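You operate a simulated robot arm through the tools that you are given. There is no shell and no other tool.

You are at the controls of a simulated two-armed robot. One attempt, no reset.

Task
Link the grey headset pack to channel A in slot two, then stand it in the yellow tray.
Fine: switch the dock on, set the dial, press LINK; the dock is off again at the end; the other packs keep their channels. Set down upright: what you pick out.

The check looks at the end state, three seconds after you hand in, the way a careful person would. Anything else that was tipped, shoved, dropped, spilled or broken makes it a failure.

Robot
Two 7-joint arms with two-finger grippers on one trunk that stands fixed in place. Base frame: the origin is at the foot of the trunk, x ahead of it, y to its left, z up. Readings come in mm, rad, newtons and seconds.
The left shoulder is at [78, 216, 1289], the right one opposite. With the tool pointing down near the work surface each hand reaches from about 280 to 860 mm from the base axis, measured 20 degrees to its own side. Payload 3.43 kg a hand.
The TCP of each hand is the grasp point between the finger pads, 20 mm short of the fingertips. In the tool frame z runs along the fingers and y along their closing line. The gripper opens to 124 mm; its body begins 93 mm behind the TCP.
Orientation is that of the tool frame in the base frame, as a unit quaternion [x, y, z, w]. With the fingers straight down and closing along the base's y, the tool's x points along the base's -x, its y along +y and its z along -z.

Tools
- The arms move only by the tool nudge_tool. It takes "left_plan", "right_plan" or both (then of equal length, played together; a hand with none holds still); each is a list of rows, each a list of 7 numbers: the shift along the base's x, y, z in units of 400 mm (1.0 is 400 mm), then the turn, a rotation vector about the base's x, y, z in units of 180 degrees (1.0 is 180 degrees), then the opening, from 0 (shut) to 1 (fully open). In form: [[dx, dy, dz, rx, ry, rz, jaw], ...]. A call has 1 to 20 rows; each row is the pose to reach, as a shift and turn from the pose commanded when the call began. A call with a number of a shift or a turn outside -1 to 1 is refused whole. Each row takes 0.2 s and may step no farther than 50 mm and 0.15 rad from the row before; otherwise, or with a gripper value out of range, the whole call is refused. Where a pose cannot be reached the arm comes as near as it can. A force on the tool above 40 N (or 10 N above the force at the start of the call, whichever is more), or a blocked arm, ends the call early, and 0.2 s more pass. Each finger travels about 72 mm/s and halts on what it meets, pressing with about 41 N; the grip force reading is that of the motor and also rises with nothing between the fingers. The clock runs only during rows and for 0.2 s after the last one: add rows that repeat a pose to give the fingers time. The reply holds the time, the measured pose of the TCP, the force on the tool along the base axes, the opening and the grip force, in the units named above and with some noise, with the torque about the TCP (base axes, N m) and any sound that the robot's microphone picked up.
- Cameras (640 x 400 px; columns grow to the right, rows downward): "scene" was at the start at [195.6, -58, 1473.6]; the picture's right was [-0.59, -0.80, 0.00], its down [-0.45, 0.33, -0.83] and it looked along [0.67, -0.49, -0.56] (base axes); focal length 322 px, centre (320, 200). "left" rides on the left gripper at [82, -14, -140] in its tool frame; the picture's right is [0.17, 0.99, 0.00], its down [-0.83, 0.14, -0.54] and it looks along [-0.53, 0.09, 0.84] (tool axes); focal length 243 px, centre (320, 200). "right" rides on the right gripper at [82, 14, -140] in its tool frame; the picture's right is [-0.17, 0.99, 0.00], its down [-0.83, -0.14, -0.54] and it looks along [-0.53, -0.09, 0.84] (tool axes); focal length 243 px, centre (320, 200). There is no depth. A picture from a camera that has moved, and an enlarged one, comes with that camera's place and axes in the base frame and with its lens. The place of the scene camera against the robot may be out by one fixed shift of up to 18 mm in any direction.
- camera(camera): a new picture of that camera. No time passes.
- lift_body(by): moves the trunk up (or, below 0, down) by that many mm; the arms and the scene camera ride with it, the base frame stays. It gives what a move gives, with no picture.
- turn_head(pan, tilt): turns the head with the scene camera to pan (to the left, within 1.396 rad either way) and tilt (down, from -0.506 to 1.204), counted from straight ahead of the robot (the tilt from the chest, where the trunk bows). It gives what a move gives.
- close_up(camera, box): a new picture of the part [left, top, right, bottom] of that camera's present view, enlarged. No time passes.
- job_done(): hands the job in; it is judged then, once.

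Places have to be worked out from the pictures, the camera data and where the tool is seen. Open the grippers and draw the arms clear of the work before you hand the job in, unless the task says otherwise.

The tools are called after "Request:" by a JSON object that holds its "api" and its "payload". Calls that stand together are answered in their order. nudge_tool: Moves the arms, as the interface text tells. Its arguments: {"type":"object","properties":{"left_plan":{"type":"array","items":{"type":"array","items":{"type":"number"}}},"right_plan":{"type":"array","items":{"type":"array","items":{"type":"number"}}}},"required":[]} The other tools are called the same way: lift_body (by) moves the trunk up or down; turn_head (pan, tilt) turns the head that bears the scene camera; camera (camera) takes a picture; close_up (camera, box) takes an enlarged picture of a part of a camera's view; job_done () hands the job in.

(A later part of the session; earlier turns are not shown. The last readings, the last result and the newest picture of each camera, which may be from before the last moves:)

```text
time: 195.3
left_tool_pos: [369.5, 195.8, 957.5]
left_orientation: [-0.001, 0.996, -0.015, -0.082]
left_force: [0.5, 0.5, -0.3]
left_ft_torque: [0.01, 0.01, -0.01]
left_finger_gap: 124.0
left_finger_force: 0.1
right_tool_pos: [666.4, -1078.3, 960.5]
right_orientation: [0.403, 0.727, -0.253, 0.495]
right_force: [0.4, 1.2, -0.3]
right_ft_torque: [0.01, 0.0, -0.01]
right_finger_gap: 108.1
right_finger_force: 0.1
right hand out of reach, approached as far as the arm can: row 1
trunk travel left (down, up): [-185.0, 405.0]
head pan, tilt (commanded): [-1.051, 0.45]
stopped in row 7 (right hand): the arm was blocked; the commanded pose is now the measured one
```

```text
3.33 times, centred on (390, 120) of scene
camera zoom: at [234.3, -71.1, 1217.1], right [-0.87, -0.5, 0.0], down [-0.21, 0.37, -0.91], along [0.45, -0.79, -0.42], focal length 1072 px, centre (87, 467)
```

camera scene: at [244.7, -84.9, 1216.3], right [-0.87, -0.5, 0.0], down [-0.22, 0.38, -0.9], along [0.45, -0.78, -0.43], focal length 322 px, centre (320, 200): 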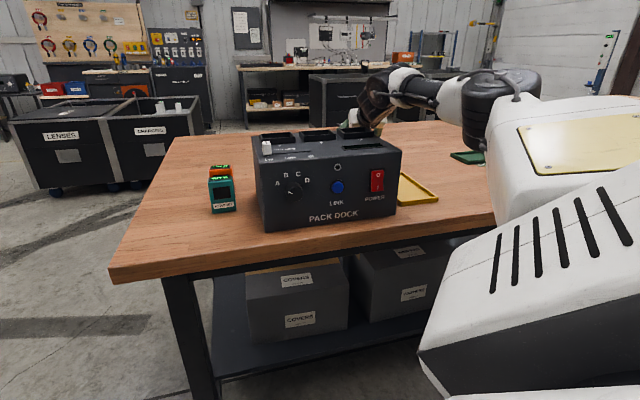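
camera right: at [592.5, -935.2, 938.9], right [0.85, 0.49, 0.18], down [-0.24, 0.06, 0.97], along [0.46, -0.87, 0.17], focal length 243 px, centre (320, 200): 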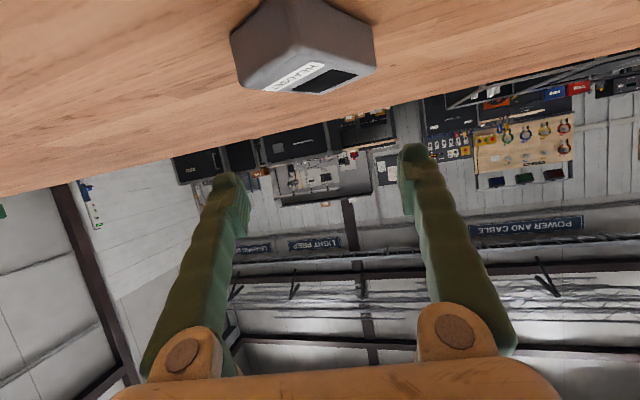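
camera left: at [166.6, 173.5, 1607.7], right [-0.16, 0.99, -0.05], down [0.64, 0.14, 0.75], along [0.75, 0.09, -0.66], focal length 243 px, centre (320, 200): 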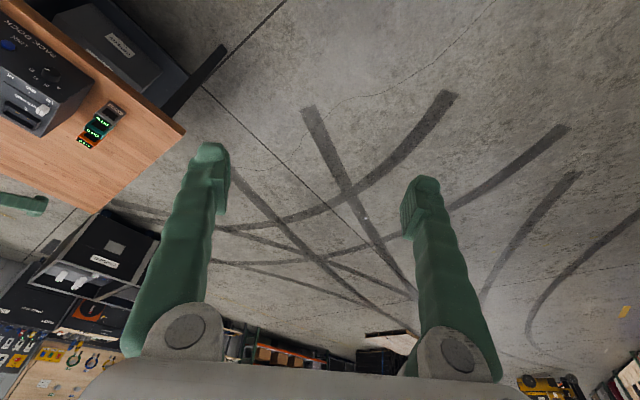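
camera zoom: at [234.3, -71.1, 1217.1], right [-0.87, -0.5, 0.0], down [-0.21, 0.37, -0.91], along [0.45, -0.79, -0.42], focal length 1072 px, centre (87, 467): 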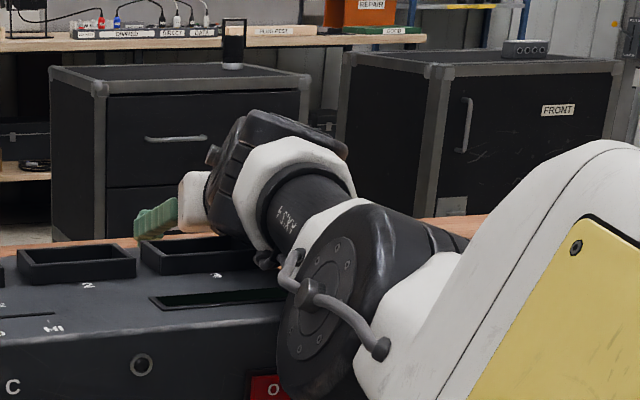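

The arm was blocked: the elbow has dropped low near the dock's right side. I'll immediately raise and retract the hand to lift the elbow, then check the dock.

Request:
{"api": "nudge_tool", "payload": {"right_plan": [[-0.01, 0.015, 0.05, 0, 0, 0, 0.85], [-0.03, 0.045, 0.1, 0, 0, 0, 0.85], [-0.05, 0.075, 0.15, 0, 0, 0, 0.85], [-0.07, 0.105, 0.2, 0, 0, 0, 0.85], [-0.07, 0.105, 0.2, 0, 0, 0, 0.85]]}}

Request:
{"api": "camera", "payload": {"camera": "scene"}}

Request:
{"api": "camera", "payload": {"camera": "right"}}

```text
time: 196.5
left_tool_pos: [376.2, 183.9, 958.0]
left_orientation: [-0.001, 0.996, -0.009, -0.087]
left_force: [-0.4, 0.0, 0.6]
left_ft_torque: [0.0, 0.02, 0.0]
left_finger_gap: 123.9
left_finger_force: 0.1
right_tool_pos: [648.5, -1046.5, 1013.0]
right_orientation: [0.403, 0.737, -0.25, 0.482]
right_force: [0.0, -0.4, -0.7]
right_ft_torque: [-0.01, -0.03, 0.0]
right_finger_gap: 105.6
right_finger_force: 0.1
right hand out of reach, approached as far as the arm can: row 2
trunk travel left (down, up): [-185.0, 405.0]
head pan, tilt (commanded): [-1.051, 0.45]
```

```text
taken
camera scene: at [245.3, -85.8, 1215.9], right [-0.87, -0.5, 0.0], down [-0.22, 0.38, -0.9], along [0.45, -0.78, -0.44], focal length 322 px, centre (320, 200)
```

scene: 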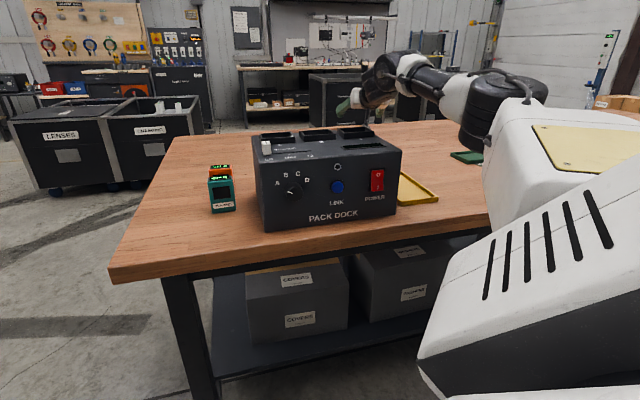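

```text
taken
camera right: at [572.4, -903.1, 996.0], right [0.86, 0.49, 0.17], down [-0.22, 0.04, 0.98], along [0.47, -0.87, 0.14], focal length 243 px, centre (320, 200)
```

right: 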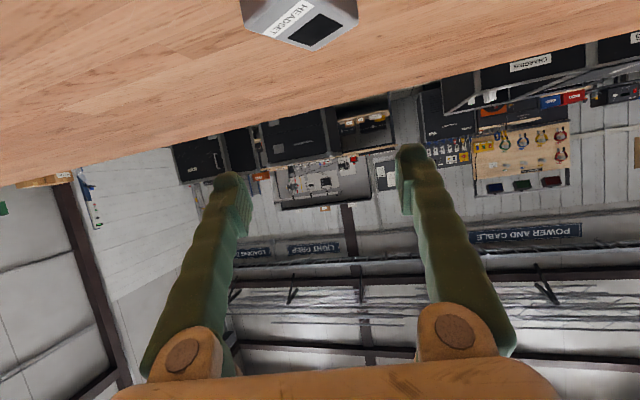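

The elbow is back up and the dock hasn't moved. Full extension lets the elbow flop, so I'll stay shorter and use the friction tow: close the fingers and come down onto the near part of the pack's face, directly below the current position.

Request:
{"api": "nudge_tool", "payload": {"right_plan": [[0, -0.003, -0.03, 0, 0, 0, 0.5], [0, -0.003, -0.07, 0, 0, 0, 0.2], [0, -0.003, -0.11, 0, 0, 0, 0], [0, -0.003, -0.15, 0, 0, 0, 0], [0, -0.003, -0.19, 0, 0, 0, 0], [0, -0.003, -0.22, 0, 0, 0, 0], [0, -0.003, -0.22, 0, 0, 0, 0]]}}

Request:
{"api": "camera", "payload": {"camera": "right"}}

Request:
{"api": "camera", "payload": {"camera": "scene"}}

```text
time: 198.1
left_tool_pos: [371.5, 186.7, 960.5]
left_orientation: [-0.001, 0.996, -0.011, -0.083]
left_force: [0.4, -0.7, 0.8]
left_ft_torque: [-0.01, 0.0, 0.01]
left_finger_gap: 123.7
left_finger_force: 0.1
right_tool_pos: [637.8, -1048.2, 934.5]
right_orientation: [0.408, 0.731, -0.25, 0.486]
right_force: [-0.6, 0.8, -0.2]
right_ft_torque: [-0.04, -0.02, 0.02]
right_finger_gap: 0.0
right_finger_force: 34.3
trunk travel left (down, up): [-185.0, 405.0]
head pan, tilt (commanded): [-1.051, 0.45]
```

```text
taken
camera right: at [563.7, -905.1, 916.5], right [0.86, 0.48, 0.18], down [-0.23, 0.04, 0.97], along [0.46, -0.88, 0.15], focal length 243 px, centre (320, 200)
```

right: 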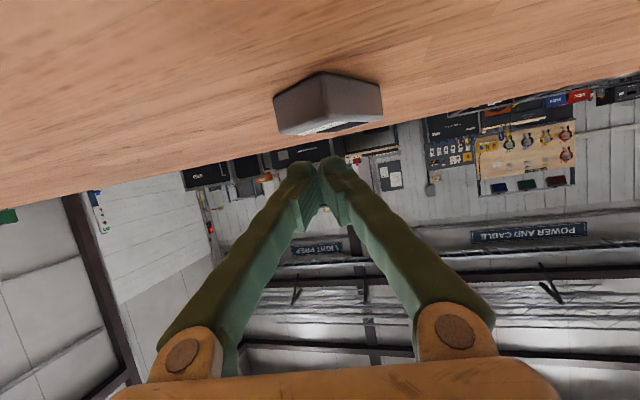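

```text
taken
camera scene: at [236.7, -82.5, 1218.3], right [-0.87, -0.5, -0.01], down [-0.21, 0.38, -0.9], along [0.45, -0.78, -0.43], focal length 322 px, centre (320, 200)
```

scene: 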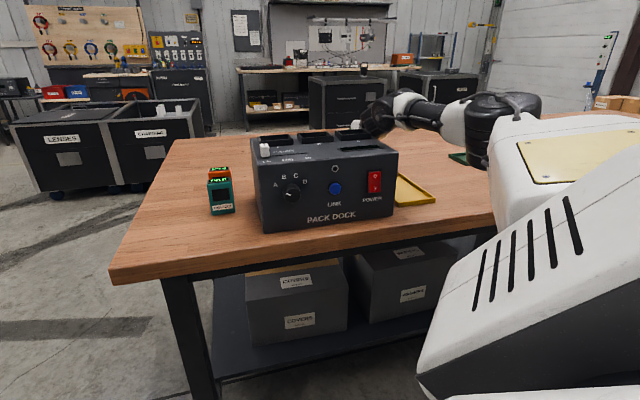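

The body is being pushed back a few millimetres, so at this low trunk some part of the upper arm touches the table edge. I'll raise the trunk 80 mm back to where the arm moved freely.

Request:
{"api": "lift_body", "payload": {"by": 80}}

Request:
{"api": "camera", "payload": {"camera": "scene"}}

Request:
{"api": "camera", "payload": {"camera": "right"}}

```text
time: 199.3
left_tool_pos: [378.6, 186.4, 1038.1]
left_orientation: [-0.002, 0.996, -0.009, -0.088]
left_force: [0.6, -0.4, -0.6]
left_ft_torque: [0.0, 0.01, 0.01]
left_finger_gap: 124.2
left_finger_force: 0.1
right_tool_pos: [648.3, -1046.0, 1003.8]
right_orientation: [0.402, 0.736, -0.25, 0.484]
right_force: [-0.3, 0.5, 0.8]
right_ft_torque: [-0.03, 0.05, 0.0]
right_finger_gap: 0.2
right_finger_force: 34.8
trunk travel left (down, up): [-265.0, 325.0]
head pan, tilt (commanded): [-1.051, 0.45]
```

```text
taken
camera scene: at [216.6, -85.0, 1305.0], right [-0.87, -0.5, 0.0], down [-0.22, 0.38, -0.9], along [0.45, -0.78, -0.43], focal length 322 px, centre (320, 200)
```

scene: 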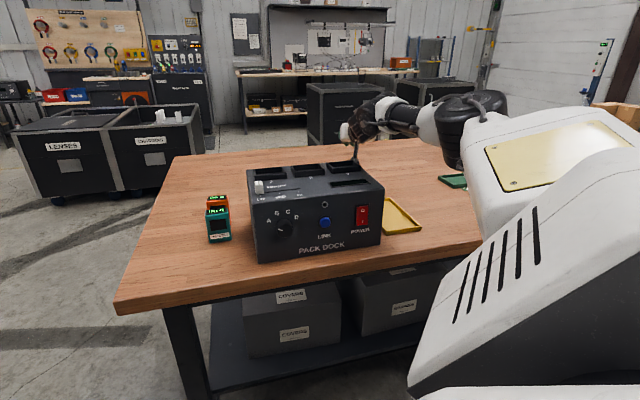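

```text
taken
camera right: at [572.6, -902.9, 986.9], right [0.86, 0.49, 0.17], down [-0.22, 0.04, 0.98], along [0.47, -0.87, 0.14], focal length 243 px, centre (320, 200)
```

right: 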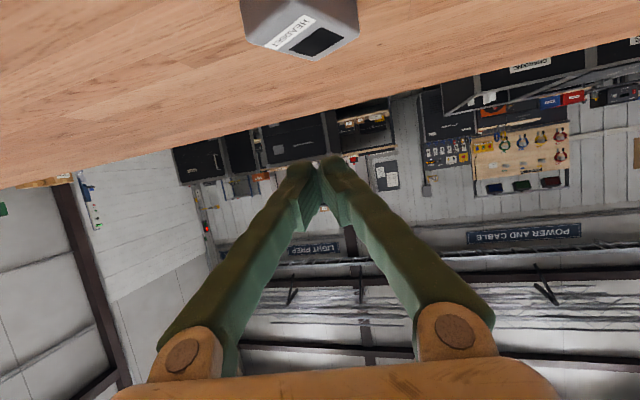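

Back to a free posture at (648, -1046, 1004), and the sway is gone. Descending toward the pack's face with closed fingers.

Request:
{"api": "nudge_tool", "payload": {"right_plan": [[0, 0, -0.04, 0, 0, 0, 0], [0, 0, -0.08, 0, 0, 0, 0], [0, 0, -0.12, 0, 0, 0, 0], [0, 0, -0.16, 0, 0, 0, 0], [0, 0, -0.2, 0, 0, 0, 0], [0, 0, -0.21, 0, 0, 0, 0], [0, 0, -0.21, 0, 0, 0, 0]]}}

Request:
{"api": "camera", "payload": {"camera": "right"}}

```text
time: 200.9
left_tool_pos: [369.7, 185.9, 1041.9]
left_orientation: [-0.001, 0.996, -0.009, -0.084]
left_force: [-0.6, 0.8, 0.2]
left_ft_torque: [-0.01, -0.01, 0.0]
left_finger_gap: 124.0
left_finger_force: 0.0
right_tool_pos: [636.5, -1050.6, 930.0]
right_orientation: [0.407, 0.73, -0.252, 0.487]
right_force: [0.2, 0.2, 1.3]
right_ft_torque: [-0.03, 0.03, -0.01]
right_finger_gap: 0.0
right_finger_force: 34.7
trunk travel left (down, up): [-265.0, 325.0]
head pan, tilt (commanded): [-1.051, 0.45]
```

```text
taken
camera right: at [561.9, -907.4, 911.0], right [0.86, 0.48, 0.18], down [-0.23, 0.05, 0.97], along [0.45, -0.88, 0.15], focal length 243 px, centre (320, 200)
```

right: 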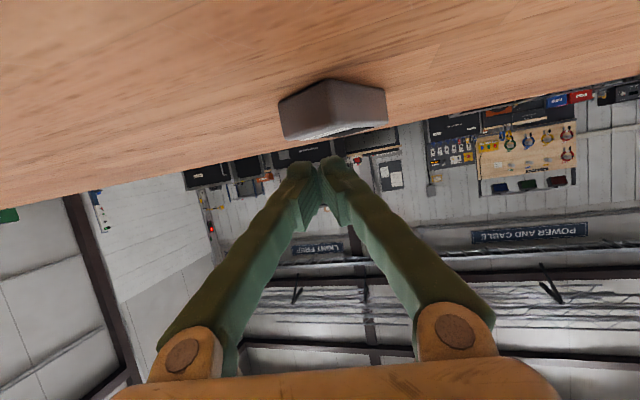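

The deviation suggests the forearm is brushing the dock's top right edge (the tool sensor reads nothing). I need the arm to slope down from higher, so I'll raise the hand, lift the trunk back to the -100 level, and check the dock.

Request:
{"api": "nudge_tool", "payload": {"right_plan": [[0, 0, 0.06, 0, 0, 0, 0], [-0.01, 0.015, 0.12, 0, 0, 0, 0], [-0.03, 0.045, 0.18, 0, 0, 0, 0], [-0.03, 0.045, 0.22, 0, 0, 0, 0], [-0.03, 0.045, 0.22, 0, 0, 0, 0]]}}

Request:
{"api": "lift_body", "payload": {"by": 80}}

Request:
{"api": "camera", "payload": {"camera": "scene"}}

Request:
{"api": "close_up", "payload": {"camera": "scene", "box": [180, 110, 440, 270]}}

```text
time: 202.1
left_tool_pos: [377.6, 184.3, 1038.5]
left_orientation: [-0.001, 0.996, -0.009, -0.087]
left_force: [-0.4, -0.4, 0.6]
left_ft_torque: [0.01, -0.03, 0.0]
left_finger_gap: 124.0
left_finger_force: 0.0
right_tool_pos: [635.1, -1029.4, 1009.4]
right_orientation: [0.402, 0.737, -0.249, 0.482]
right_force: [0.7, -0.9, 0.7]
right_ft_torque: [0.0, 0.0, 0.04]
right_finger_gap: 0.0
right_finger_force: 34.6
trunk travel left (down, up): [-265.0, 325.0]
head pan, tilt (commanded): [-1.051, 0.45]
```

```text
time: 203.3
left_tool_pos: [374.9, 183.8, 1121.7]
left_orientation: [-0.003, 0.997, -0.01, -0.078]
left_force: [0.1, 0.9, -0.2]
left_ft_torque: [-0.01, 0.02, 0.01]
left_finger_gap: 124.1
left_finger_force: 0.2
right_tool_pos: [636.7, -1027.6, 1086.5]
right_orientation: [0.403, 0.737, -0.25, 0.482]
right_force: [0.9, -0.4, 0.7]
right_ft_torque: [0.01, -0.01, 0.0]
right_finger_gap: 0.0
right_finger_force: 34.1
trunk travel left (down, up): [-345.0, 245.0]
head pan, tilt (commanded): [-1.051, 0.45]
```

```text
taken
camera scene: at [196.6, -85.2, 1385.1], right [-0.87, -0.5, 0.0], down [-0.22, 0.38, -0.9], along [0.45, -0.78, -0.44], focal length 322 px, centre (320, 200)
```

scene: 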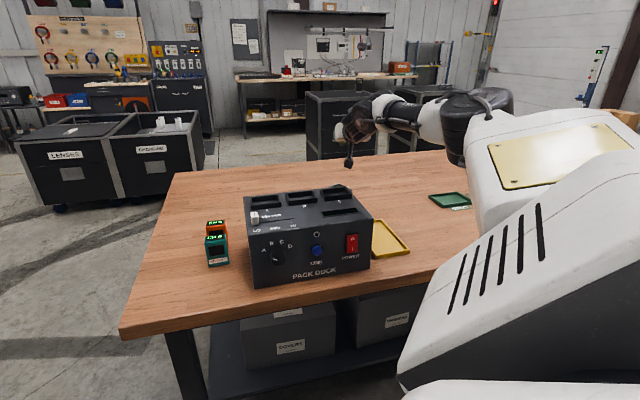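

```text
2.46 times, centred on (310, 190) of scene
camera zoom: at [196.6, -85.2, 1385.1], right [-0.87, -0.5, 0.0], down [-0.22, 0.38, -0.9], along [0.45, -0.78, -0.44], focal length 792 px, centre (345, 225)
```

zoom: 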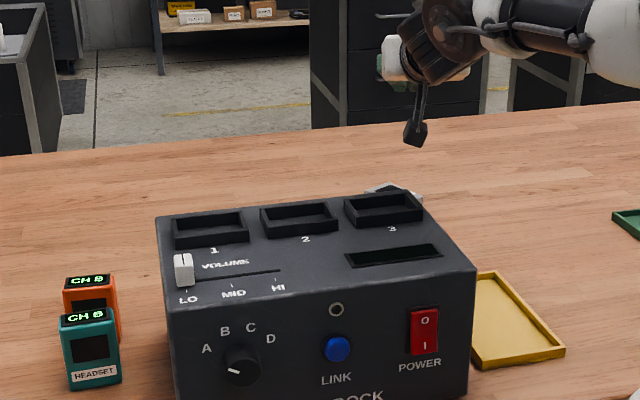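

The dock is unmoved. To keep the wrist clear of the dock's corner I'll swing the approach 14° (hand coming more from the right) and line up over the pack's near corner at z≈960.

Request:
{"api": "nudge_tool", "payload": {"right_plan": [[0.005, -0.006, -0.03, 0, 0, 0.0156, 0], [0.01, -0.012, -0.08, 0, 0, 0.0311, 0], [0.015, -0.018, -0.13, 0, 0, 0.0467, 0], [0.02, -0.024, -0.18, 0, 0, 0.0622, 0], [0.0245, -0.035, -0.23, 0, 0, 0.0778, 0], [0.0245, -0.035, -0.28, 0, 0, 0.0778, 0], [0.0245, -0.035, -0.315, 0, 0, 0.0778, 0], [0.0245, -0.035, -0.315, 0, 0, 0.0778, 0], [0.0245, -0.035, -0.315, 0, 0, 0.0778, 0]]}}

Request:
{"api": "camera", "payload": {"camera": "right"}}

Request:
{"api": "camera", "payload": {"camera": "scene"}}

```text
time: 205.3
left_tool_pos: [375.1, 184.7, 1122.6]
left_orientation: [-0.002, 0.997, -0.009, -0.078]
left_force: [0.3, 0.2, 0.4]
left_ft_torque: [0.0, -0.01, -0.01]
left_finger_gap: 124.1
left_finger_force: 0.0
right_tool_pos: [645.0, -1043.0, 962.5]
right_orientation: [0.31, 0.78, -0.19, 0.51]
right_force: [-0.2, 0.0, 0.0]
right_ft_torque: [0.01, 0.0, -0.01]
right_finger_gap: 0.0
right_finger_force: 34.4
trunk travel left (down, up): [-345.0, 245.0]
head pan, tilt (commanded): [-1.051, 0.45]
```

```text
taken
camera right: at [537.1, -922.3, 945.4], right [0.71, 0.68, 0.17], down [-0.22, -0.01, 0.98], along [0.66, -0.73, 0.14], focal length 243 px, centre (320, 200)
```

right: 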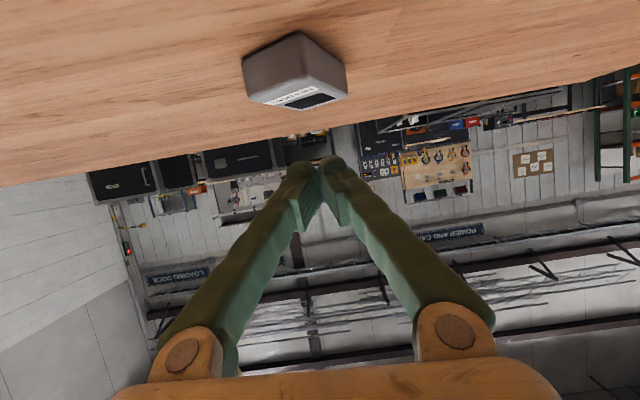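

```text
taken
camera scene: at [196.2, -85.2, 1385.2], right [-0.87, -0.5, 0.0], down [-0.22, 0.38, -0.9], along [0.45, -0.78, -0.44], focal length 322 px, centre (320, 200)
```

scene: 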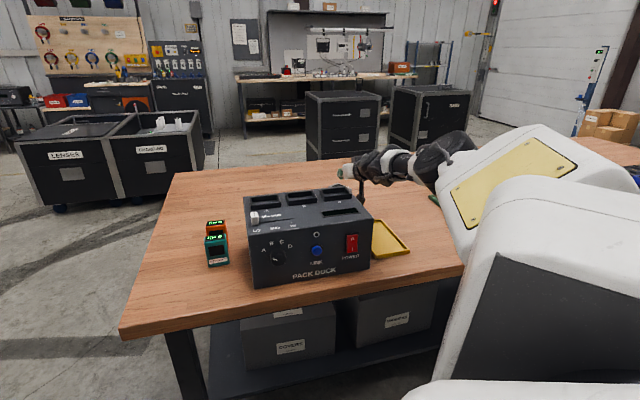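

Clear of the dock, unflagged and no sway. I'll descend toward the pack's near corner: to z≈915 first, then slowly to contact.

Request:
{"api": "nudge_tool", "payload": {"right_plan": [[0.0102, -0.0048, -0.03, 0, 0, 0, 0], [0.0102, -0.0048, -0.07, 0, 0, 0, 0], [0.0102, -0.0048, -0.11, 0, 0, 0, 0], [0.0102, -0.0048, -0.1187, 0, 0, 0, 0], [0.0102, -0.0048, -0.1187, 0, 0, 0, 0]]}}

Request:
{"api": "camera", "payload": {"camera": "right"}}

```text
time: 206.5
left_tool_pos: [374.1, 183.7, 1121.8]
left_orientation: [-0.002, 0.997, -0.009, -0.077]
left_force: [0.1, 0.2, -0.1]
left_ft_torque: [-0.02, 0.02, -0.01]
left_finger_gap: 123.8
left_finger_force: 0.0
right_tool_pos: [649.6, -1043.7, 915.0]
right_orientation: [0.309, 0.78, -0.19, 0.51]
right_force: [0.1, 0.1, -0.5]
right_ft_torque: [0.02, 0.01, -0.02]
right_finger_gap: 0.0
right_finger_force: 34.5
right hand out of reach, approached as far as the arm can: row 3
trunk travel left (down, up): [-345.0, 245.0]
head pan, tilt (commanded): [-1.051, 0.45]
```

```text
taken
camera right: at [541.2, -922.4, 897.8], right [0.71, 0.68, 0.17], down [-0.22, -0.01, 0.98], along [0.66, -0.73, 0.14], focal length 243 px, centre (320, 200)
```

right: 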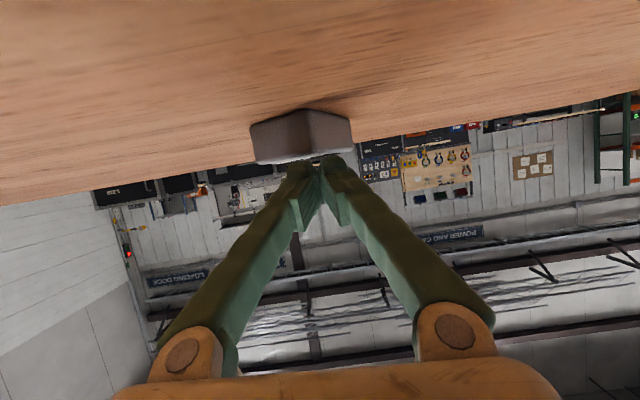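

Right above the pack's face. Lowering in 2 mm steps until light contact.

Request:
{"api": "nudge_tool", "payload": {"right_plan": [[0, 0, -0.005, 0, 0, 0, 0], [0, 0, -0.01, 0, 0, 0, 0], [0, 0, -0.015, 0, 0, 0, 0], [0, 0, -0.02, 0, 0, 0, 0], [0, 0, -0.025, 0, 0, 0, 0]]}}

```text
time: 207.7
left_tool_pos: [374.5, 185.3, 1121.4]
left_orientation: [-0.003, 0.997, -0.009, -0.077]
left_force: [0.5, 0.5, -0.4]
left_ft_torque: [-0.04, 0.01, 0.0]
left_finger_gap: 124.1
left_finger_force: 0.1
right_tool_pos: [649.3, -1039.4, 910.2]
right_orientation: [0.309, 0.779, -0.19, 0.511]
right_force: [1.0, -2.3, 6.9]
right_ft_torque: [-0.11, 0.0, 0.0]
right_finger_gap: 0.1
right_finger_force: 35.0
right hand out of reach, approached as far as the arm can: row 3, 4, 5
trunk travel left (down, up): [-345.0, 245.0]
head pan, tilt (commanded): [-1.051, 0.45]
```

Light contact (7 N down-force). Now towing toward me along -d, with a touch more pressure.

Request:
{"api": "nudge_tool", "payload": {"right_plan": [[-0.005, 0.0045, -0.005, 0, 0, 0, 0], [-0.015, 0.0135, -0.0075, 0, 0, 0, 0], [-0.028, 0.025, -0.0085, 0, 0, 0, 0], [-0.043, 0.039, -0.0085, 0, 0, 0, 0], [-0.058, 0.0525, -0.0085, 0, 0, 0, 0], [-0.074, 0.067, -0.0085, 0, 0, 0, 0], [-0.09, 0.081, -0.0085, 0, 0, 0, 0], [-0.105, 0.095, -0.0085, 0, 0, 0, 0]]}}

Request:
{"api": "camera", "payload": {"camera": "right"}}

Request:
{"api": "close_up", "payload": {"camera": "scene", "box": [240, 120, 440, 260]}}

```text
time: 208.3
left_tool_pos: [375.5, 183.8, 1120.7]
left_orientation: [-0.003, 0.997, -0.008, -0.079]
left_force: [0.1, 0.8, 0.4]
left_ft_torque: [0.0, 0.01, 0.01]
left_finger_gap: 123.6
left_finger_force: 0.0
right_tool_pos: [645.3, -1038.2, 911.1]
right_orientation: [0.309, 0.776, -0.192, 0.516]
right_force: [4.8, -7.5, -0.6]
right_ft_torque: [-0.43, -0.32, 0.22]
right_finger_gap: 0.0
right_finger_force: 34.6
trunk travel left (down, up): [-345.0, 245.0]
head pan, tilt (commanded): [-1.051, 0.45]
stopped in row 3 (right hand): the force on the tool passed its limit at 48 N (the readings are from after the stop); the commanded pose is now the measured one
```

```text
taken
camera right: at [537.2, -917.5, 890.4], right [0.71, 0.68, 0.17], down [-0.23, 0.0, 0.97], along [0.66, -0.73, 0.15], focal length 243 px, centre (320, 200)
```

right: 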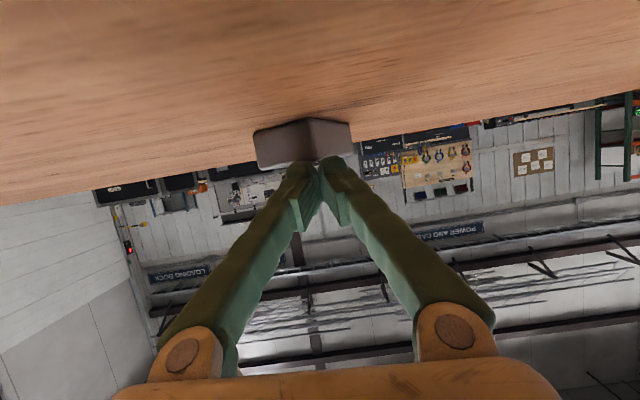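

```text
2.86 times, centred on (340, 190) of scene
camera zoom: at [196.8, -86.1, 1384.9], right [-0.87, -0.5, 0.0], down [-0.22, 0.38, -0.9], along [0.45, -0.78, -0.44], focal length 919 px, centre (263, 229)
```

zoom: 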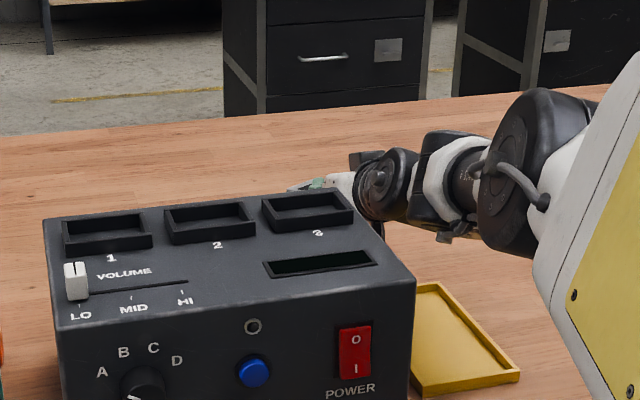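

The pull hit 48 N almost at once: at this steep tilt the hand's camera hangs low (z≈890), just over the table near the tray's far rim, so it was likely rubbing. The tray hasn't moved. I'll lift straight up right away.

Request:
{"api": "nudge_tool", "payload": {"right_plan": [[0, 0, 0.03, 0, 0, 0, 0], [0, 0, 0.08, 0, 0, 0, 0], [0, 0, 0.13, 0, 0, 0, 0], [0, 0, 0.18, 0, 0, 0, 0], [0, 0, 0.23, 0, 0, 0, 0], [0, 0, 0.25, 0, 0, 0, 0], [0, 0, 0.25, 0, 0, 0, 0]]}}

Request:
{"api": "camera", "payload": {"camera": "right"}}

Request:
{"api": "close_up", "payload": {"camera": "scene", "box": [180, 110, 440, 270]}}

```text
time: 209.9
left_tool_pos: [374.1, 184.5, 1120.8]
left_orientation: [-0.003, 0.997, -0.009, -0.078]
left_force: [-0.1, 1.6, 0.1]
left_ft_torque: [0.01, -0.02, -0.02]
left_finger_gap: 124.2
left_finger_force: 0.0
right_tool_pos: [645.0, -1037.2, 1011.9]
right_orientation: [0.309, 0.776, -0.192, 0.515]
right_force: [0.6, -0.4, 0.5]
right_ft_torque: [0.01, 0.0, 0.0]
right_finger_gap: 0.1
right_finger_force: 34.4
trunk travel left (down, up): [-345.0, 245.0]
head pan, tilt (commanded): [-1.051, 0.45]
```

```text
taken
camera right: at [537.2, -916.3, 990.8], right [0.71, 0.68, 0.17], down [-0.23, 0.0, 0.97], along [0.66, -0.73, 0.15], focal length 243 px, centre (320, 200)
```

right: 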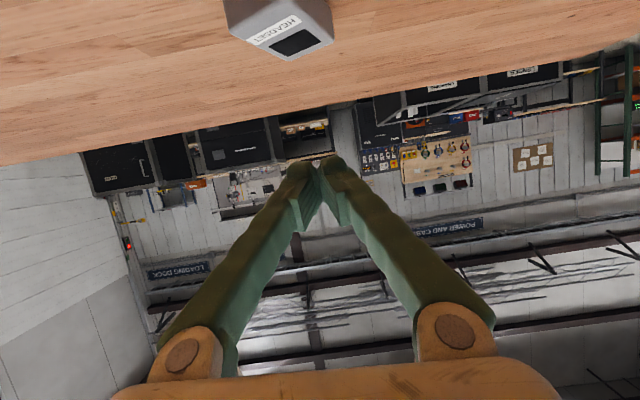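

```text
2.46 times, centred on (310, 190) of scene
camera zoom: at [196.2, -85.2, 1385.2], right [-0.87, -0.5, 0.0], down [-0.22, 0.38, -0.9], along [0.45, -0.78, -0.44], focal length 792 px, centre (345, 225)
```

zoom: 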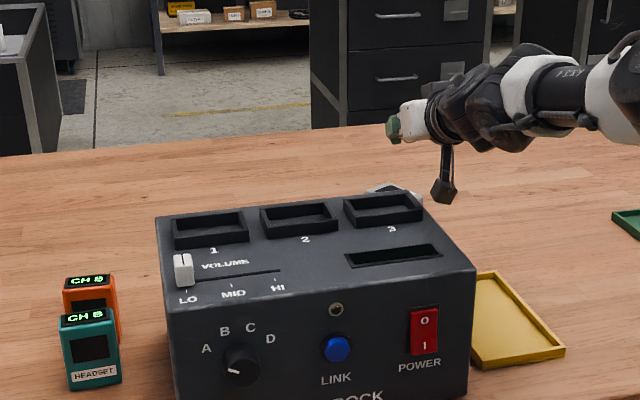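

Nothing else was disturbed. The hand camera hangs beneath at this tilt, so I'll roll the hand +90° to carry it at the side, and see whether a further roll to the top is possible.

Request:
{"api": "nudge_tool", "payload": {"right_plan": [[0, 0, 0, -0.031, 0.028, 0.0187, 0], [0, 0, 0, -0.062, 0.056, 0.0373, 0], [0, 0, 0, -0.093, 0.084, 0.056, 0], [0, 0, 0, -0.124, 0.112, 0.0746, 0], [0, 0, 0, -0.155, 0.14, 0.0933, 0], [0, 0, 0, -0.186, 0.168, 0.112, 0], [0, 0, 0, -0.217, 0.196, 0.1306, 0], [0, 0, 0, -0.248, 0.224, 0.1493, 0], [0, 0, 0, -0.279, 0.252, 0.168, 0], [0, 0, 0, -0.31, 0.28, 0.1866, 0], [0, 0, 0, -0.341, 0.308, 0.2053, 0], [0, 0, 0, -0.341, 0.308, 0.2053, 0]]}}

Request:
{"api": "camera", "payload": {"camera": "right"}}

Request:
{"api": "camera", "payload": {"camera": "scene"}}

```text
time: 212.5
left_tool_pos: [374.5, 183.1, 1121.5]
left_orientation: [-0.002, 0.997, -0.01, -0.078]
left_force: [0.7, 0.1, -0.2]
left_ft_torque: [-0.02, 0.01, 0.01]
left_finger_gap: 123.9
left_finger_force: 0.2
right_tool_pos: [644.7, -1038.4, 1010.0]
right_orientation: [-0.34, 0.767, -0.494, 0.23]
right_force: [1.0, -0.4, -0.7]
right_ft_torque: [0.0, -0.02, 0.0]
right_finger_gap: 0.0
right_finger_force: 34.5
trunk travel left (down, up): [-345.0, 245.0]
head pan, tilt (commanded): [-1.051, 0.45]
```

```text
taken
camera right: at [490.7, -1010.1, 1053.8], right [-0.18, 0.4, -0.9], down [0.22, 0.91, 0.36], along [0.96, -0.13, -0.25], focal length 243 px, centre (320, 200)
```

right: 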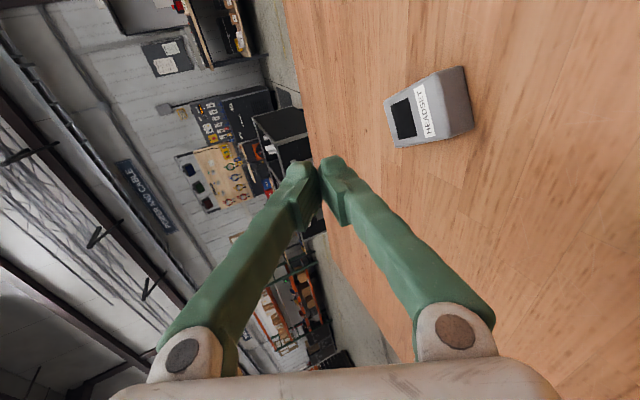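

```text
taken
camera scene: at [196.1, -85.1, 1385.2], right [-0.87, -0.5, 0.0], down [-0.22, 0.38, -0.9], along [0.45, -0.78, -0.44], focal length 322 px, centre (320, 200)
```

scene: 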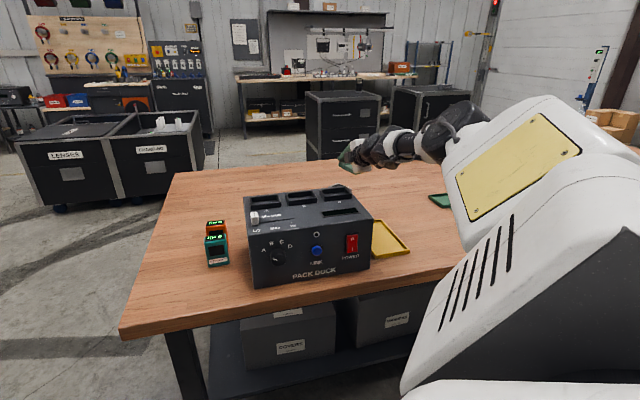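

That worked without a flag. Now another +90° roll to bring the camera on top of the hand.

Request:
{"api": "nudge_tool", "payload": {"right_plan": [[0, 0, 0, -0.0313, 0.0273, 0.0185, 0], [0, 0, 0, -0.0626, 0.0547, 0.0371, 0], [0, 0, 0, -0.0939, 0.082, 0.0556, 0], [0, 0, 0, -0.1252, 0.1093, 0.0741, 0], [0, 0, 0, -0.1565, 0.1367, 0.0927, 0], [0, 0, 0, -0.1879, 0.164, 0.1112, 0], [0, 0, 0, -0.2192, 0.1914, 0.1298, 0], [0, 0, 0, -0.2505, 0.2187, 0.1483, 0], [0, 0, 0, -0.2818, 0.246, 0.1668, 0], [0, 0, 0, -0.3131, 0.2734, 0.1854, 0], [0, 0, 0, -0.3444, 0.3007, 0.2039, 0], [0, 0, 0, -0.3444, 0.3007, 0.2039, 0]]}}

Request:
{"api": "camera", "payload": {"camera": "right"}}

Request:
{"api": "camera", "payload": {"camera": "scene"}}

```text
time: 215.1
left_tool_pos: [375.0, 184.3, 1122.0]
left_orientation: [-0.002, 0.997, -0.009, -0.077]
left_force: [0.3, -0.2, 0.3]
left_ft_torque: [0.01, 0.03, -0.01]
left_finger_gap: 123.9
left_finger_force: 0.1
right_tool_pos: [645.2, -1037.9, 1010.6]
right_orientation: [0.783, -0.301, 0.511, 0.187]
right_force: [-0.8, 1.0, 0.5]
right_ft_torque: [0.01, 0.0, 0.03]
right_finger_gap: 0.0
right_finger_force: 34.1
trunk travel left (down, up): [-345.0, 245.0]
head pan, tilt (commanded): [-1.051, 0.45]
```

```text
taken
camera right: at [564.8, -985.1, 1142.2], right [-0.7, -0.69, -0.17], down [-0.52, 0.66, -0.54], along [0.48, -0.29, -0.83], focal length 243 px, centre (320, 200)
```

right: 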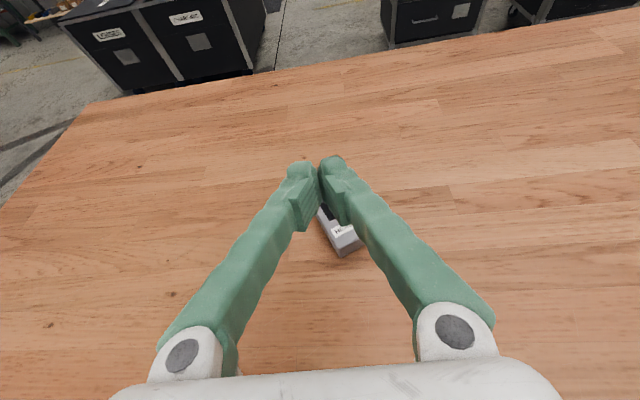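

```text
taken
camera scene: at [196.1, -85.1, 1385.2], right [-0.87, -0.5, 0.0], down [-0.22, 0.38, -0.9], along [0.45, -0.78, -0.44], focal length 322 px, centre (320, 200)
```

scene: 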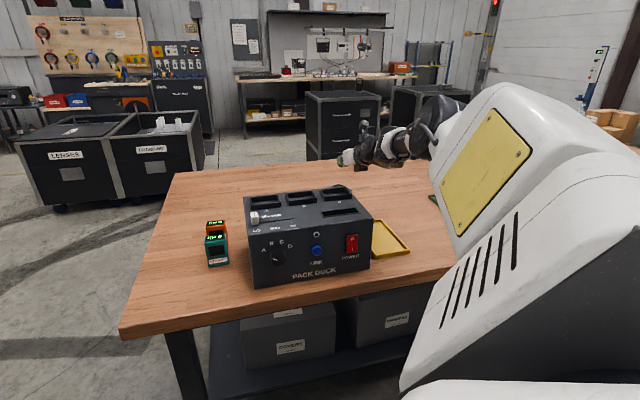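

The camera is now on top and the arm is still unflagged: the hand can go low safely. I'll descend above the pack's near corner to z≈916 with closed fingers.

Request:
{"api": "nudge_tool", "payload": {"right_plan": [[0.003, -0.007, -0.04, 0, 0, 0, 0], [0.005, -0.014, -0.09, 0, 0, 0, 0], [0.005, -0.014, -0.14, 0, 0, 0, 0], [0.005, -0.014, -0.19, 0, 0, 0, 0], [0.005, -0.014, -0.225, 0, 0, 0, 0], [0.005, -0.014, -0.236, 0, 0, 0, 0], [0.005, -0.014, -0.236, 0, 0, 0, 0]]}}

Request:
{"api": "camera", "payload": {"camera": "right"}}

```text
time: 216.7
left_tool_pos: [374.5, 184.5, 1122.4]
left_orientation: [-0.003, 0.997, -0.009, -0.077]
left_force: [-0.4, -0.1, 0.7]
left_ft_torque: [-0.01, -0.02, 0.01]
left_finger_gap: 123.9
left_finger_force: 0.1
right_tool_pos: [647.3, -1043.4, 916.7]
right_orientation: [0.782, -0.301, 0.512, 0.187]
right_force: [0.7, 0.3, 0.0]
right_ft_torque: [0.04, -0.02, 0.02]
right_finger_gap: 0.0
right_finger_force: 34.3
trunk travel left (down, up): [-345.0, 245.0]
head pan, tilt (commanded): [-1.051, 0.45]
```

```text
taken
camera right: at [566.4, -991.7, 1048.6], right [-0.7, -0.69, -0.17], down [-0.52, 0.66, -0.54], along [0.48, -0.29, -0.83], focal length 243 px, centre (320, 200)
```

right: 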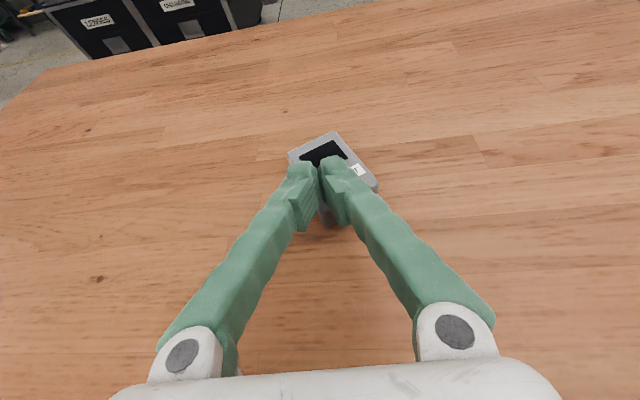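

The fingertips are over the pack's face, about 26 mm short of its centre. Lowering to light contact.

Request:
{"api": "nudge_tool", "payload": {"right_plan": [[0, 0, -0.005, 0, 0, 0, 0], [0, 0, -0.01, 0, 0, 0, 0], [0, 0, -0.015, 0, 0, 0, 0], [0, 0, -0.02, 0, 0, 0, 0]]}}

```text
time: 217.7
left_tool_pos: [374.5, 183.7, 1121.5]
left_orientation: [-0.003, 0.997, -0.01, -0.078]
left_force: [0.1, 0.1, 1.0]
left_ft_torque: [0.02, 0.01, 0.02]
left_finger_gap: 123.9
left_finger_force: 0.1
right_tool_pos: [643.8, -1041.6, 909.1]
right_orientation: [0.782, -0.302, 0.512, 0.188]
right_force: [0.3, 0.2, -0.5]
right_ft_torque: [-0.03, -0.02, -0.03]
right_finger_gap: 0.0
right_finger_force: 34.2
trunk travel left (down, up): [-345.0, 245.0]
head pan, tilt (commanded): [-1.051, 0.45]
```

No contact yet at z=909. Continuing down in 2 mm steps.

Request:
{"api": "nudge_tool", "payload": {"right_plan": [[0, 0, -0.005, 0, 0, 0, 0], [0, 0, -0.01, 0, 0, 0, 0], [0, 0, -0.015, 0, 0, 0, 0]]}}

Request:
{"api": "camera", "payload": {"camera": "right"}}

```text
time: 218.5
left_tool_pos: [372.9, 186.0, 1123.0]
left_orientation: [-0.002, 0.997, -0.009, -0.078]
left_force: [-0.5, 0.1, 0.0]
left_ft_torque: [-0.01, -0.01, 0.0]
left_finger_gap: 124.2
left_finger_force: 0.1
right_tool_pos: [643.5, -1038.5, 907.0]
right_orientation: [0.781, -0.302, 0.513, 0.188]
right_force: [-4.6, 1.0, 12.9]
right_ft_torque: [-0.08, 0.01, -0.04]
right_finger_gap: 6.4
right_finger_force: 34.3
right hand out of reach, approached as far as the arm can: row 2, 3
trunk travel left (down, up): [-345.0, 245.0]
head pan, tilt (commanded): [-1.051, 0.45]
```

```text
taken
camera right: at [563.1, -986.3, 1038.9], right [-0.7, -0.69, -0.17], down [-0.52, 0.66, -0.54], along [0.49, -0.29, -0.82], focal length 243 px, centre (320, 200)
```

right: 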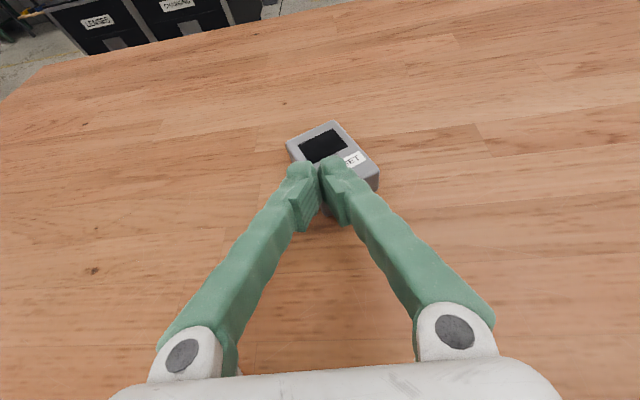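

Contact with 13 N down. Now I'll pull toward me gently in ~6 mm steps.

Request:
{"api": "nudge_tool", "payload": {"right_plan": [[-0.006, 0.005, -0.001, 0, 0, 0, 0], [-0.015, 0.013, -0.002, 0, 0, 0, 0], [-0.026, 0.023, -0.003, 0, 0, 0, 0], [-0.037, 0.033, -0.003, 0, 0, 0, 0], [-0.048, 0.042, -0.003, 0, 0, 0, 0], [-0.06, 0.052, -0.003, 0, 0, 0, 0], [-0.072, 0.063, -0.003, 0, 0, 0, 0]]}}

Request:
{"api": "camera", "payload": {"camera": "right"}}

```text
time: 220.1
left_tool_pos: [374.3, 184.7, 1121.6]
left_orientation: [-0.003, 0.997, -0.011, -0.077]
left_force: [-0.6, -0.2, -0.8]
left_ft_torque: [0.01, 0.0, 0.03]
left_finger_gap: 124.0
left_finger_force: 0.0
right_tool_pos: [614.7, -1013.8, 903.3]
right_orientation: [0.783, -0.301, 0.512, 0.186]
right_force: [-0.9, -0.2, -0.8]
right_ft_torque: [-0.01, -0.01, 0.0]
right_finger_gap: 0.1
right_finger_force: 34.2
trunk travel left (down, up): [-345.0, 245.0]
head pan, tilt (commanded): [-1.051, 0.45]
```

```text
taken
camera right: at [535.3, -962.0, 1034.7], right [-0.7, -0.69, -0.17], down [-0.52, 0.66, -0.54], along [0.48, -0.29, -0.83], focal length 243 px, centre (320, 200)
```

right: 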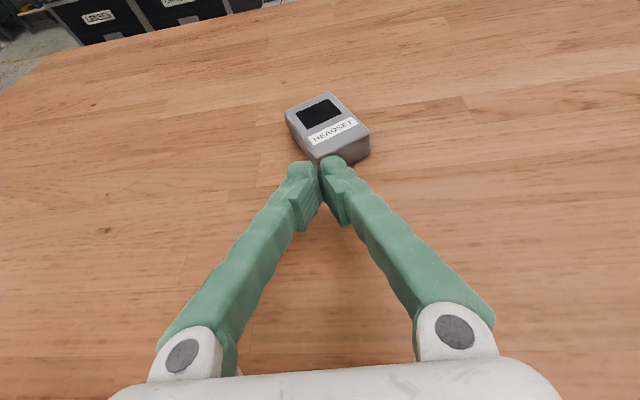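

The fingers slid off: towing by friction isn't enough. But fitting all the reach limits shows the arm's effective pivot is ~200 mm further right than I assumed; approaching from az ≈-36° with the trunk ~160 mm lower gives real margin for a proper straddling grip. I'll raise the hand high first, then lower the trunk.

Request:
{"api": "nudge_tool", "payload": {"right_plan": [[0, 0, 0.05, 0, 0, 0, 0], [-0.01, 0.01, 0.12, 0, 0, 0, 0.2], [-0.03, 0.03, 0.2, 0, 0, 0, 0.5], [-0.05, 0.05, 0.28, 0, 0, 0, 0.85], [-0.07, 0.07, 0.36, 0, 0, 0, 0.85], [-0.07, 0.07, 0.44, 0, 0, 0, 0.85], [-0.07, 0.07, 0.5, 0, 0, 0, 0.85], [-0.07, 0.07, 0.5, 0, 0, 0, 0.85]]}}

Request:
{"api": "lift_body", "payload": {"by": -80}}

Request:
{"api": "lift_body", "payload": {"by": -70}}

Request:
{"api": "camera", "payload": {"camera": "scene"}}

```text
time: 221.9
left_tool_pos: [374.3, 184.4, 1122.2]
left_orientation: [-0.003, 0.997, -0.009, -0.078]
left_force: [-0.2, -0.2, 1.0]
left_ft_torque: [0.03, 0.01, 0.01]
left_finger_gap: 124.0
left_finger_force: 0.1
right_tool_pos: [588.8, -985.5, 1100.3]
right_orientation: [0.782, -0.302, 0.512, 0.187]
right_force: [0.2, -0.4, -0.4]
right_ft_torque: [0.03, 0.0, -0.01]
right_finger_gap: 105.6
right_finger_force: 0.1
trunk travel left (down, up): [-345.0, 245.0]
head pan, tilt (commanded): [-1.051, 0.45]
```

```text
time: 223.1
left_tool_pos: [373.7, 184.2, 1041.7]
left_orientation: [-0.002, 0.997, -0.01, -0.078]
left_force: [0.5, -0.1, -0.4]
left_ft_torque: [0.02, -0.04, 0.02]
left_finger_gap: 123.8
left_finger_force: 0.1
right_tool_pos: [586.8, -985.1, 1023.0]
right_orientation: [0.782, -0.301, 0.513, 0.187]
right_force: [0.8, -0.1, 0.3]
right_ft_torque: [0.04, 0.01, 0.05]
right_finger_gap: 105.5
right_finger_force: 0.0
trunk travel left (down, up): [-265.0, 325.0]
head pan, tilt (commanded): [-1.051, 0.45]
```

```text
time: 224.1
left_tool_pos: [374.0, 184.4, 972.4]
left_orientation: [-0.002, 0.997, -0.01, -0.079]
left_force: [0.4, 0.0, -0.2]
left_ft_torque: [-0.03, -0.01, -0.01]
left_finger_gap: 123.8
left_finger_force: 0.1
right_tool_pos: [587.1, -984.7, 954.1]
right_orientation: [0.783, -0.301, 0.512, 0.187]
right_force: [0.3, 0.1, 0.1]
right_ft_torque: [0.04, -0.02, 0.03]
right_finger_gap: 105.3
right_finger_force: 0.0
trunk travel left (down, up): [-195.0, 395.0]
head pan, tilt (commanded): [-1.051, 0.45]
```

```text
taken
camera scene: at [240.8, -84.9, 1227.9], right [-0.87, -0.5, 0.0], down [-0.22, 0.38, -0.9], along [0.45, -0.78, -0.43], focal length 322 px, centre (320, 200)
```

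scene: 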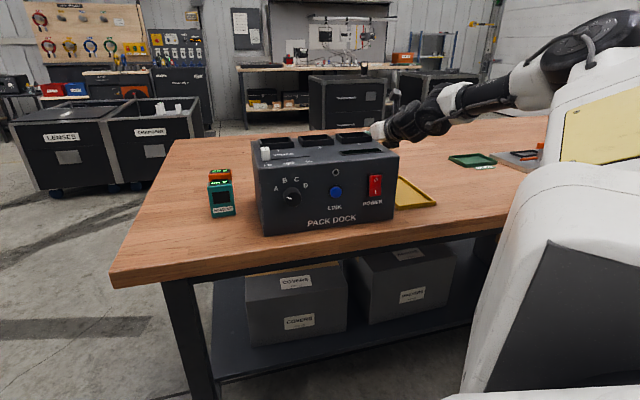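

The posture is now excellent: elbow high and right, forearm clear of the dock. I'll turn +5°, tilt to ~72° and extend over the pack's centre with the fingers open, at z≈940.

Request:
{"api": "nudge_tool", "payload": {"right_plan": [[0.03, -0.032, -0.005, -0.003, -0.0037, 0.004, 0.87], [0.06, -0.064, -0.01, -0.006, -0.0074, 0.008, 0.87], [0.09, -0.096, -0.015, -0.009, -0.0111, 0.012, 0.87], [0.12, -0.128, -0.02, -0.012, -0.0148, 0.016, 0.87], [0.15, -0.16, -0.025, -0.015, -0.0185, 0.02, 0.87], [0.18, -0.19, -0.03, -0.018, -0.0222, 0.024, 0.87], [0.2, -0.212, -0.035, -0.021, -0.0259, 0.0278, 0.87], [0.2, -0.212, -0.035, -0.021, -0.0259, 0.0278, 0.87], [0.2, -0.212, -0.035, -0.021, -0.0259, 0.0278, 0.87]]}}

Request:
{"api": "camera", "payload": {"camera": "right"}}

Request:
{"api": "camera", "payload": {"camera": "scene"}}

```text
time: 226.1
left_tool_pos: [374.4, 185.0, 971.3]
left_orientation: [-0.003, 0.997, -0.009, -0.078]
left_force: [-0.6, -0.3, -0.4]
left_ft_torque: [0.01, -0.02, -0.01]
left_finger_gap: 124.3
left_finger_force: 0.1
right_tool_pos: [667.9, -1070.4, 936.9]
right_orientation: [0.767, -0.257, 0.561, 0.177]
right_force: [-0.9, -0.2, -0.6]
right_ft_torque: [0.01, -0.04, 0.01]
right_finger_gap: 107.7
right_finger_force: 0.1
trunk travel left (down, up): [-195.0, 395.0]
head pan, tilt (commanded): [-1.051, 0.45]
```

```text
taken
camera right: at [572.8, -1018.0, 1058.8], right [-0.62, -0.76, -0.17], down [-0.53, 0.58, -0.62], along [0.57, -0.3, -0.76], focal length 243 px, centre (320, 200)
```

right: 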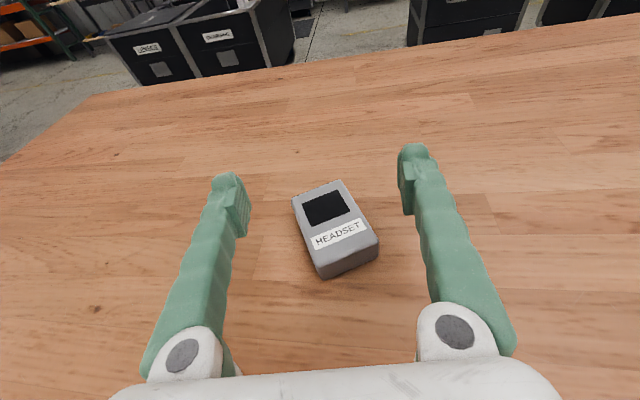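

```text
taken
camera scene: at [241.8, -85.2, 1227.6], right [-0.87, -0.5, 0.0], down [-0.22, 0.38, -0.9], along [0.45, -0.78, -0.44], focal length 322 px, centre (320, 200)
```

scene: 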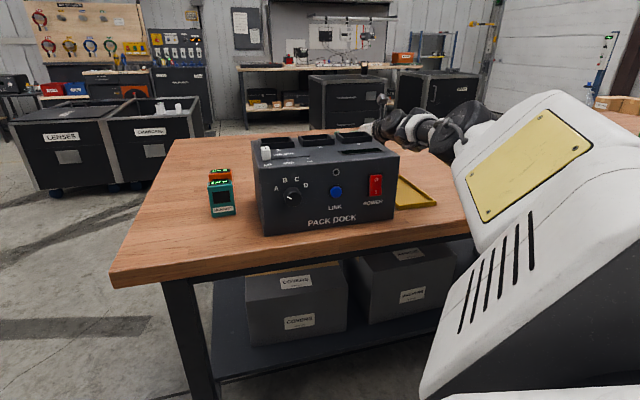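

This is ideal: unflagged, and the pack lies squarely beneath, between the open fingers, only ~17° off alignment. I'll descend straight down in two stages.

Request:
{"api": "nudge_tool", "payload": {"right_plan": [[0.002, -0.003, -0.03, 0, 0, 0, 0.87], [0.004, -0.005, -0.06, 0, 0, 0, 0.87], [0.004, -0.005, -0.09, 0, 0, 0, 0.87], [0.004, -0.005, -0.1, 0, 0, 0, 0.87], [0.004, -0.005, -0.1, 0, 0, 0, 0.87]]}}

Request:
{"api": "camera", "payload": {"camera": "right"}}

```text
time: 227.3
left_tool_pos: [375.0, 183.6, 970.7]
left_orientation: [-0.002, 0.997, -0.009, -0.077]
left_force: [-0.4, -0.5, -0.1]
left_ft_torque: [-0.01, -0.02, 0.02]
left_finger_gap: 124.1
left_finger_force: 0.1
right_tool_pos: [668.5, -1074.3, 899.1]
right_orientation: [0.768, -0.256, 0.56, 0.176]
right_force: [0.0, -0.3, 0.0]
right_ft_torque: [0.02, 0.0, -0.01]
right_finger_gap: 107.9
right_finger_force: 0.0
trunk travel left (down, up): [-195.0, 395.0]
head pan, tilt (commanded): [-1.051, 0.45]
```

```text
taken
camera right: at [573.7, -1021.6, 1020.1], right [-0.62, -0.76, -0.17], down [-0.53, 0.58, -0.62], along [0.57, -0.3, -0.76], focal length 243 px, centre (320, 200)
```

right: 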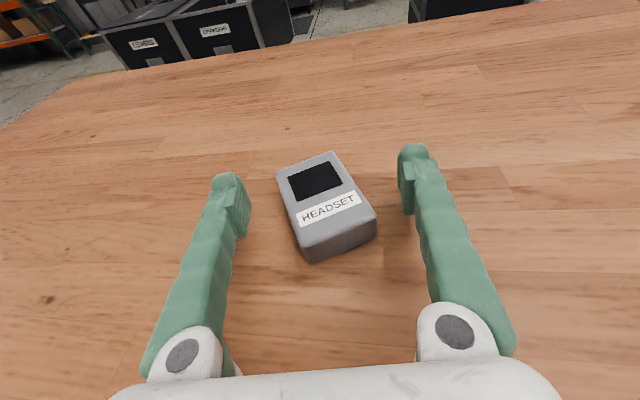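

The pack is exactly at the grasp point. Descending the last 16 mm and closing slowly.

Request:
{"api": "nudge_tool", "payload": {"right_plan": [[0, 0, -0.015, 0, 0, 0, 0.87], [0, 0, -0.03, 0, 0, 0, 0.87], [0, 0, -0.041, 0, 0, 0, 0.87], [0, 0, -0.041, 0, 0, 0, 0.8], [0, 0, -0.041, 0, 0, 0, 0.73], [0, 0, -0.041, 0, 0, 0, 0.66]]}}

Request:
{"api": "camera", "payload": {"camera": "right"}}

```text
time: 228.7
left_tool_pos: [374.5, 185.9, 971.6]
left_orientation: [-0.002, 0.997, -0.009, -0.077]
left_force: [-0.2, -0.4, -0.9]
left_ft_torque: [0.01, -0.02, -0.01]
left_finger_gap: 124.2
left_finger_force: 0.0
right_tool_pos: [668.0, -1073.6, 883.0]
right_orientation: [0.767, -0.258, 0.56, 0.178]
right_force: [0.2, 0.3, -0.5]
right_ft_torque: [0.02, -0.01, -0.01]
right_finger_gap: 81.8
right_finger_force: 0.1
trunk travel left (down, up): [-195.0, 395.0]
head pan, tilt (commanded): [-1.051, 0.45]
```

```text
taken
camera right: at [574.0, -1020.5, 1003.8], right [-0.62, -0.76, -0.17], down [-0.53, 0.58, -0.62], along [0.57, -0.3, -0.76], focal length 243 px, centre (320, 200)
```

right: 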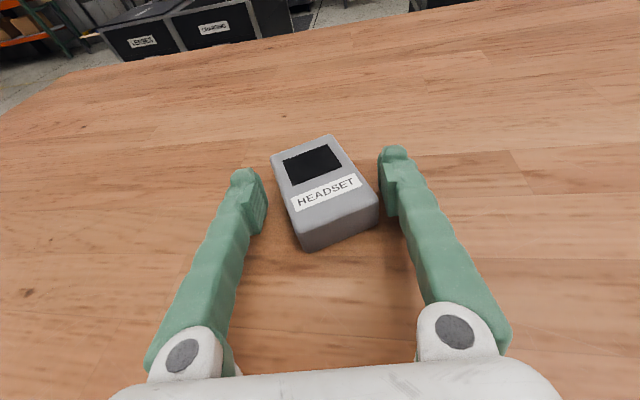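

The fingers are level with the pack's middle on both sides. Closing the rest of the way.

Request:
{"api": "nudge_tool", "payload": {"right_plan": [[0, 0, 0, 0, 0, 0, 0.6], [0, 0, 0, 0, 0, 0, 0.55], [0, 0, 0, 0, 0, 0, 0.5], [0, 0, 0, 0, 0, 0, 0.45], [0, 0, 0, 0, 0, 0, 0.4], [0, 0, 0, 0, 0, 0, 0.36], [0, 0, 0, 0, 0, 0, 0.36]]}}

Request:
{"api": "camera", "payload": {"camera": "right"}}

```text
time: 230.3
left_tool_pos: [375.1, 184.4, 970.7]
left_orientation: [-0.003, 0.997, -0.008, -0.077]
left_force: [0.4, 0.0, -0.2]
left_ft_torque: [0.0, 0.0, -0.01]
left_finger_gap: 124.0
left_finger_force: 0.0
right_tool_pos: [668.2, -1073.0, 883.1]
right_orientation: [0.767, -0.258, 0.56, 0.178]
right_force: [-0.4, -0.8, 0.5]
right_ft_torque: [-0.09, 0.04, 0.05]
right_finger_gap: 53.1
right_finger_force: 41.1
trunk travel left (down, up): [-195.0, 395.0]
head pan, tilt (commanded): [-1.051, 0.45]
```

```text
taken
camera right: at [573.9, -1020.6, 1004.0], right [-0.63, -0.76, -0.17], down [-0.53, 0.58, -0.62], along [0.57, -0.3, -0.76], focal length 243 px, centre (320, 200)
```

right: 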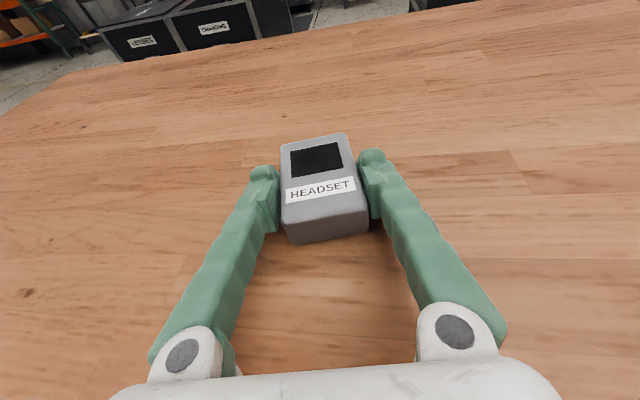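

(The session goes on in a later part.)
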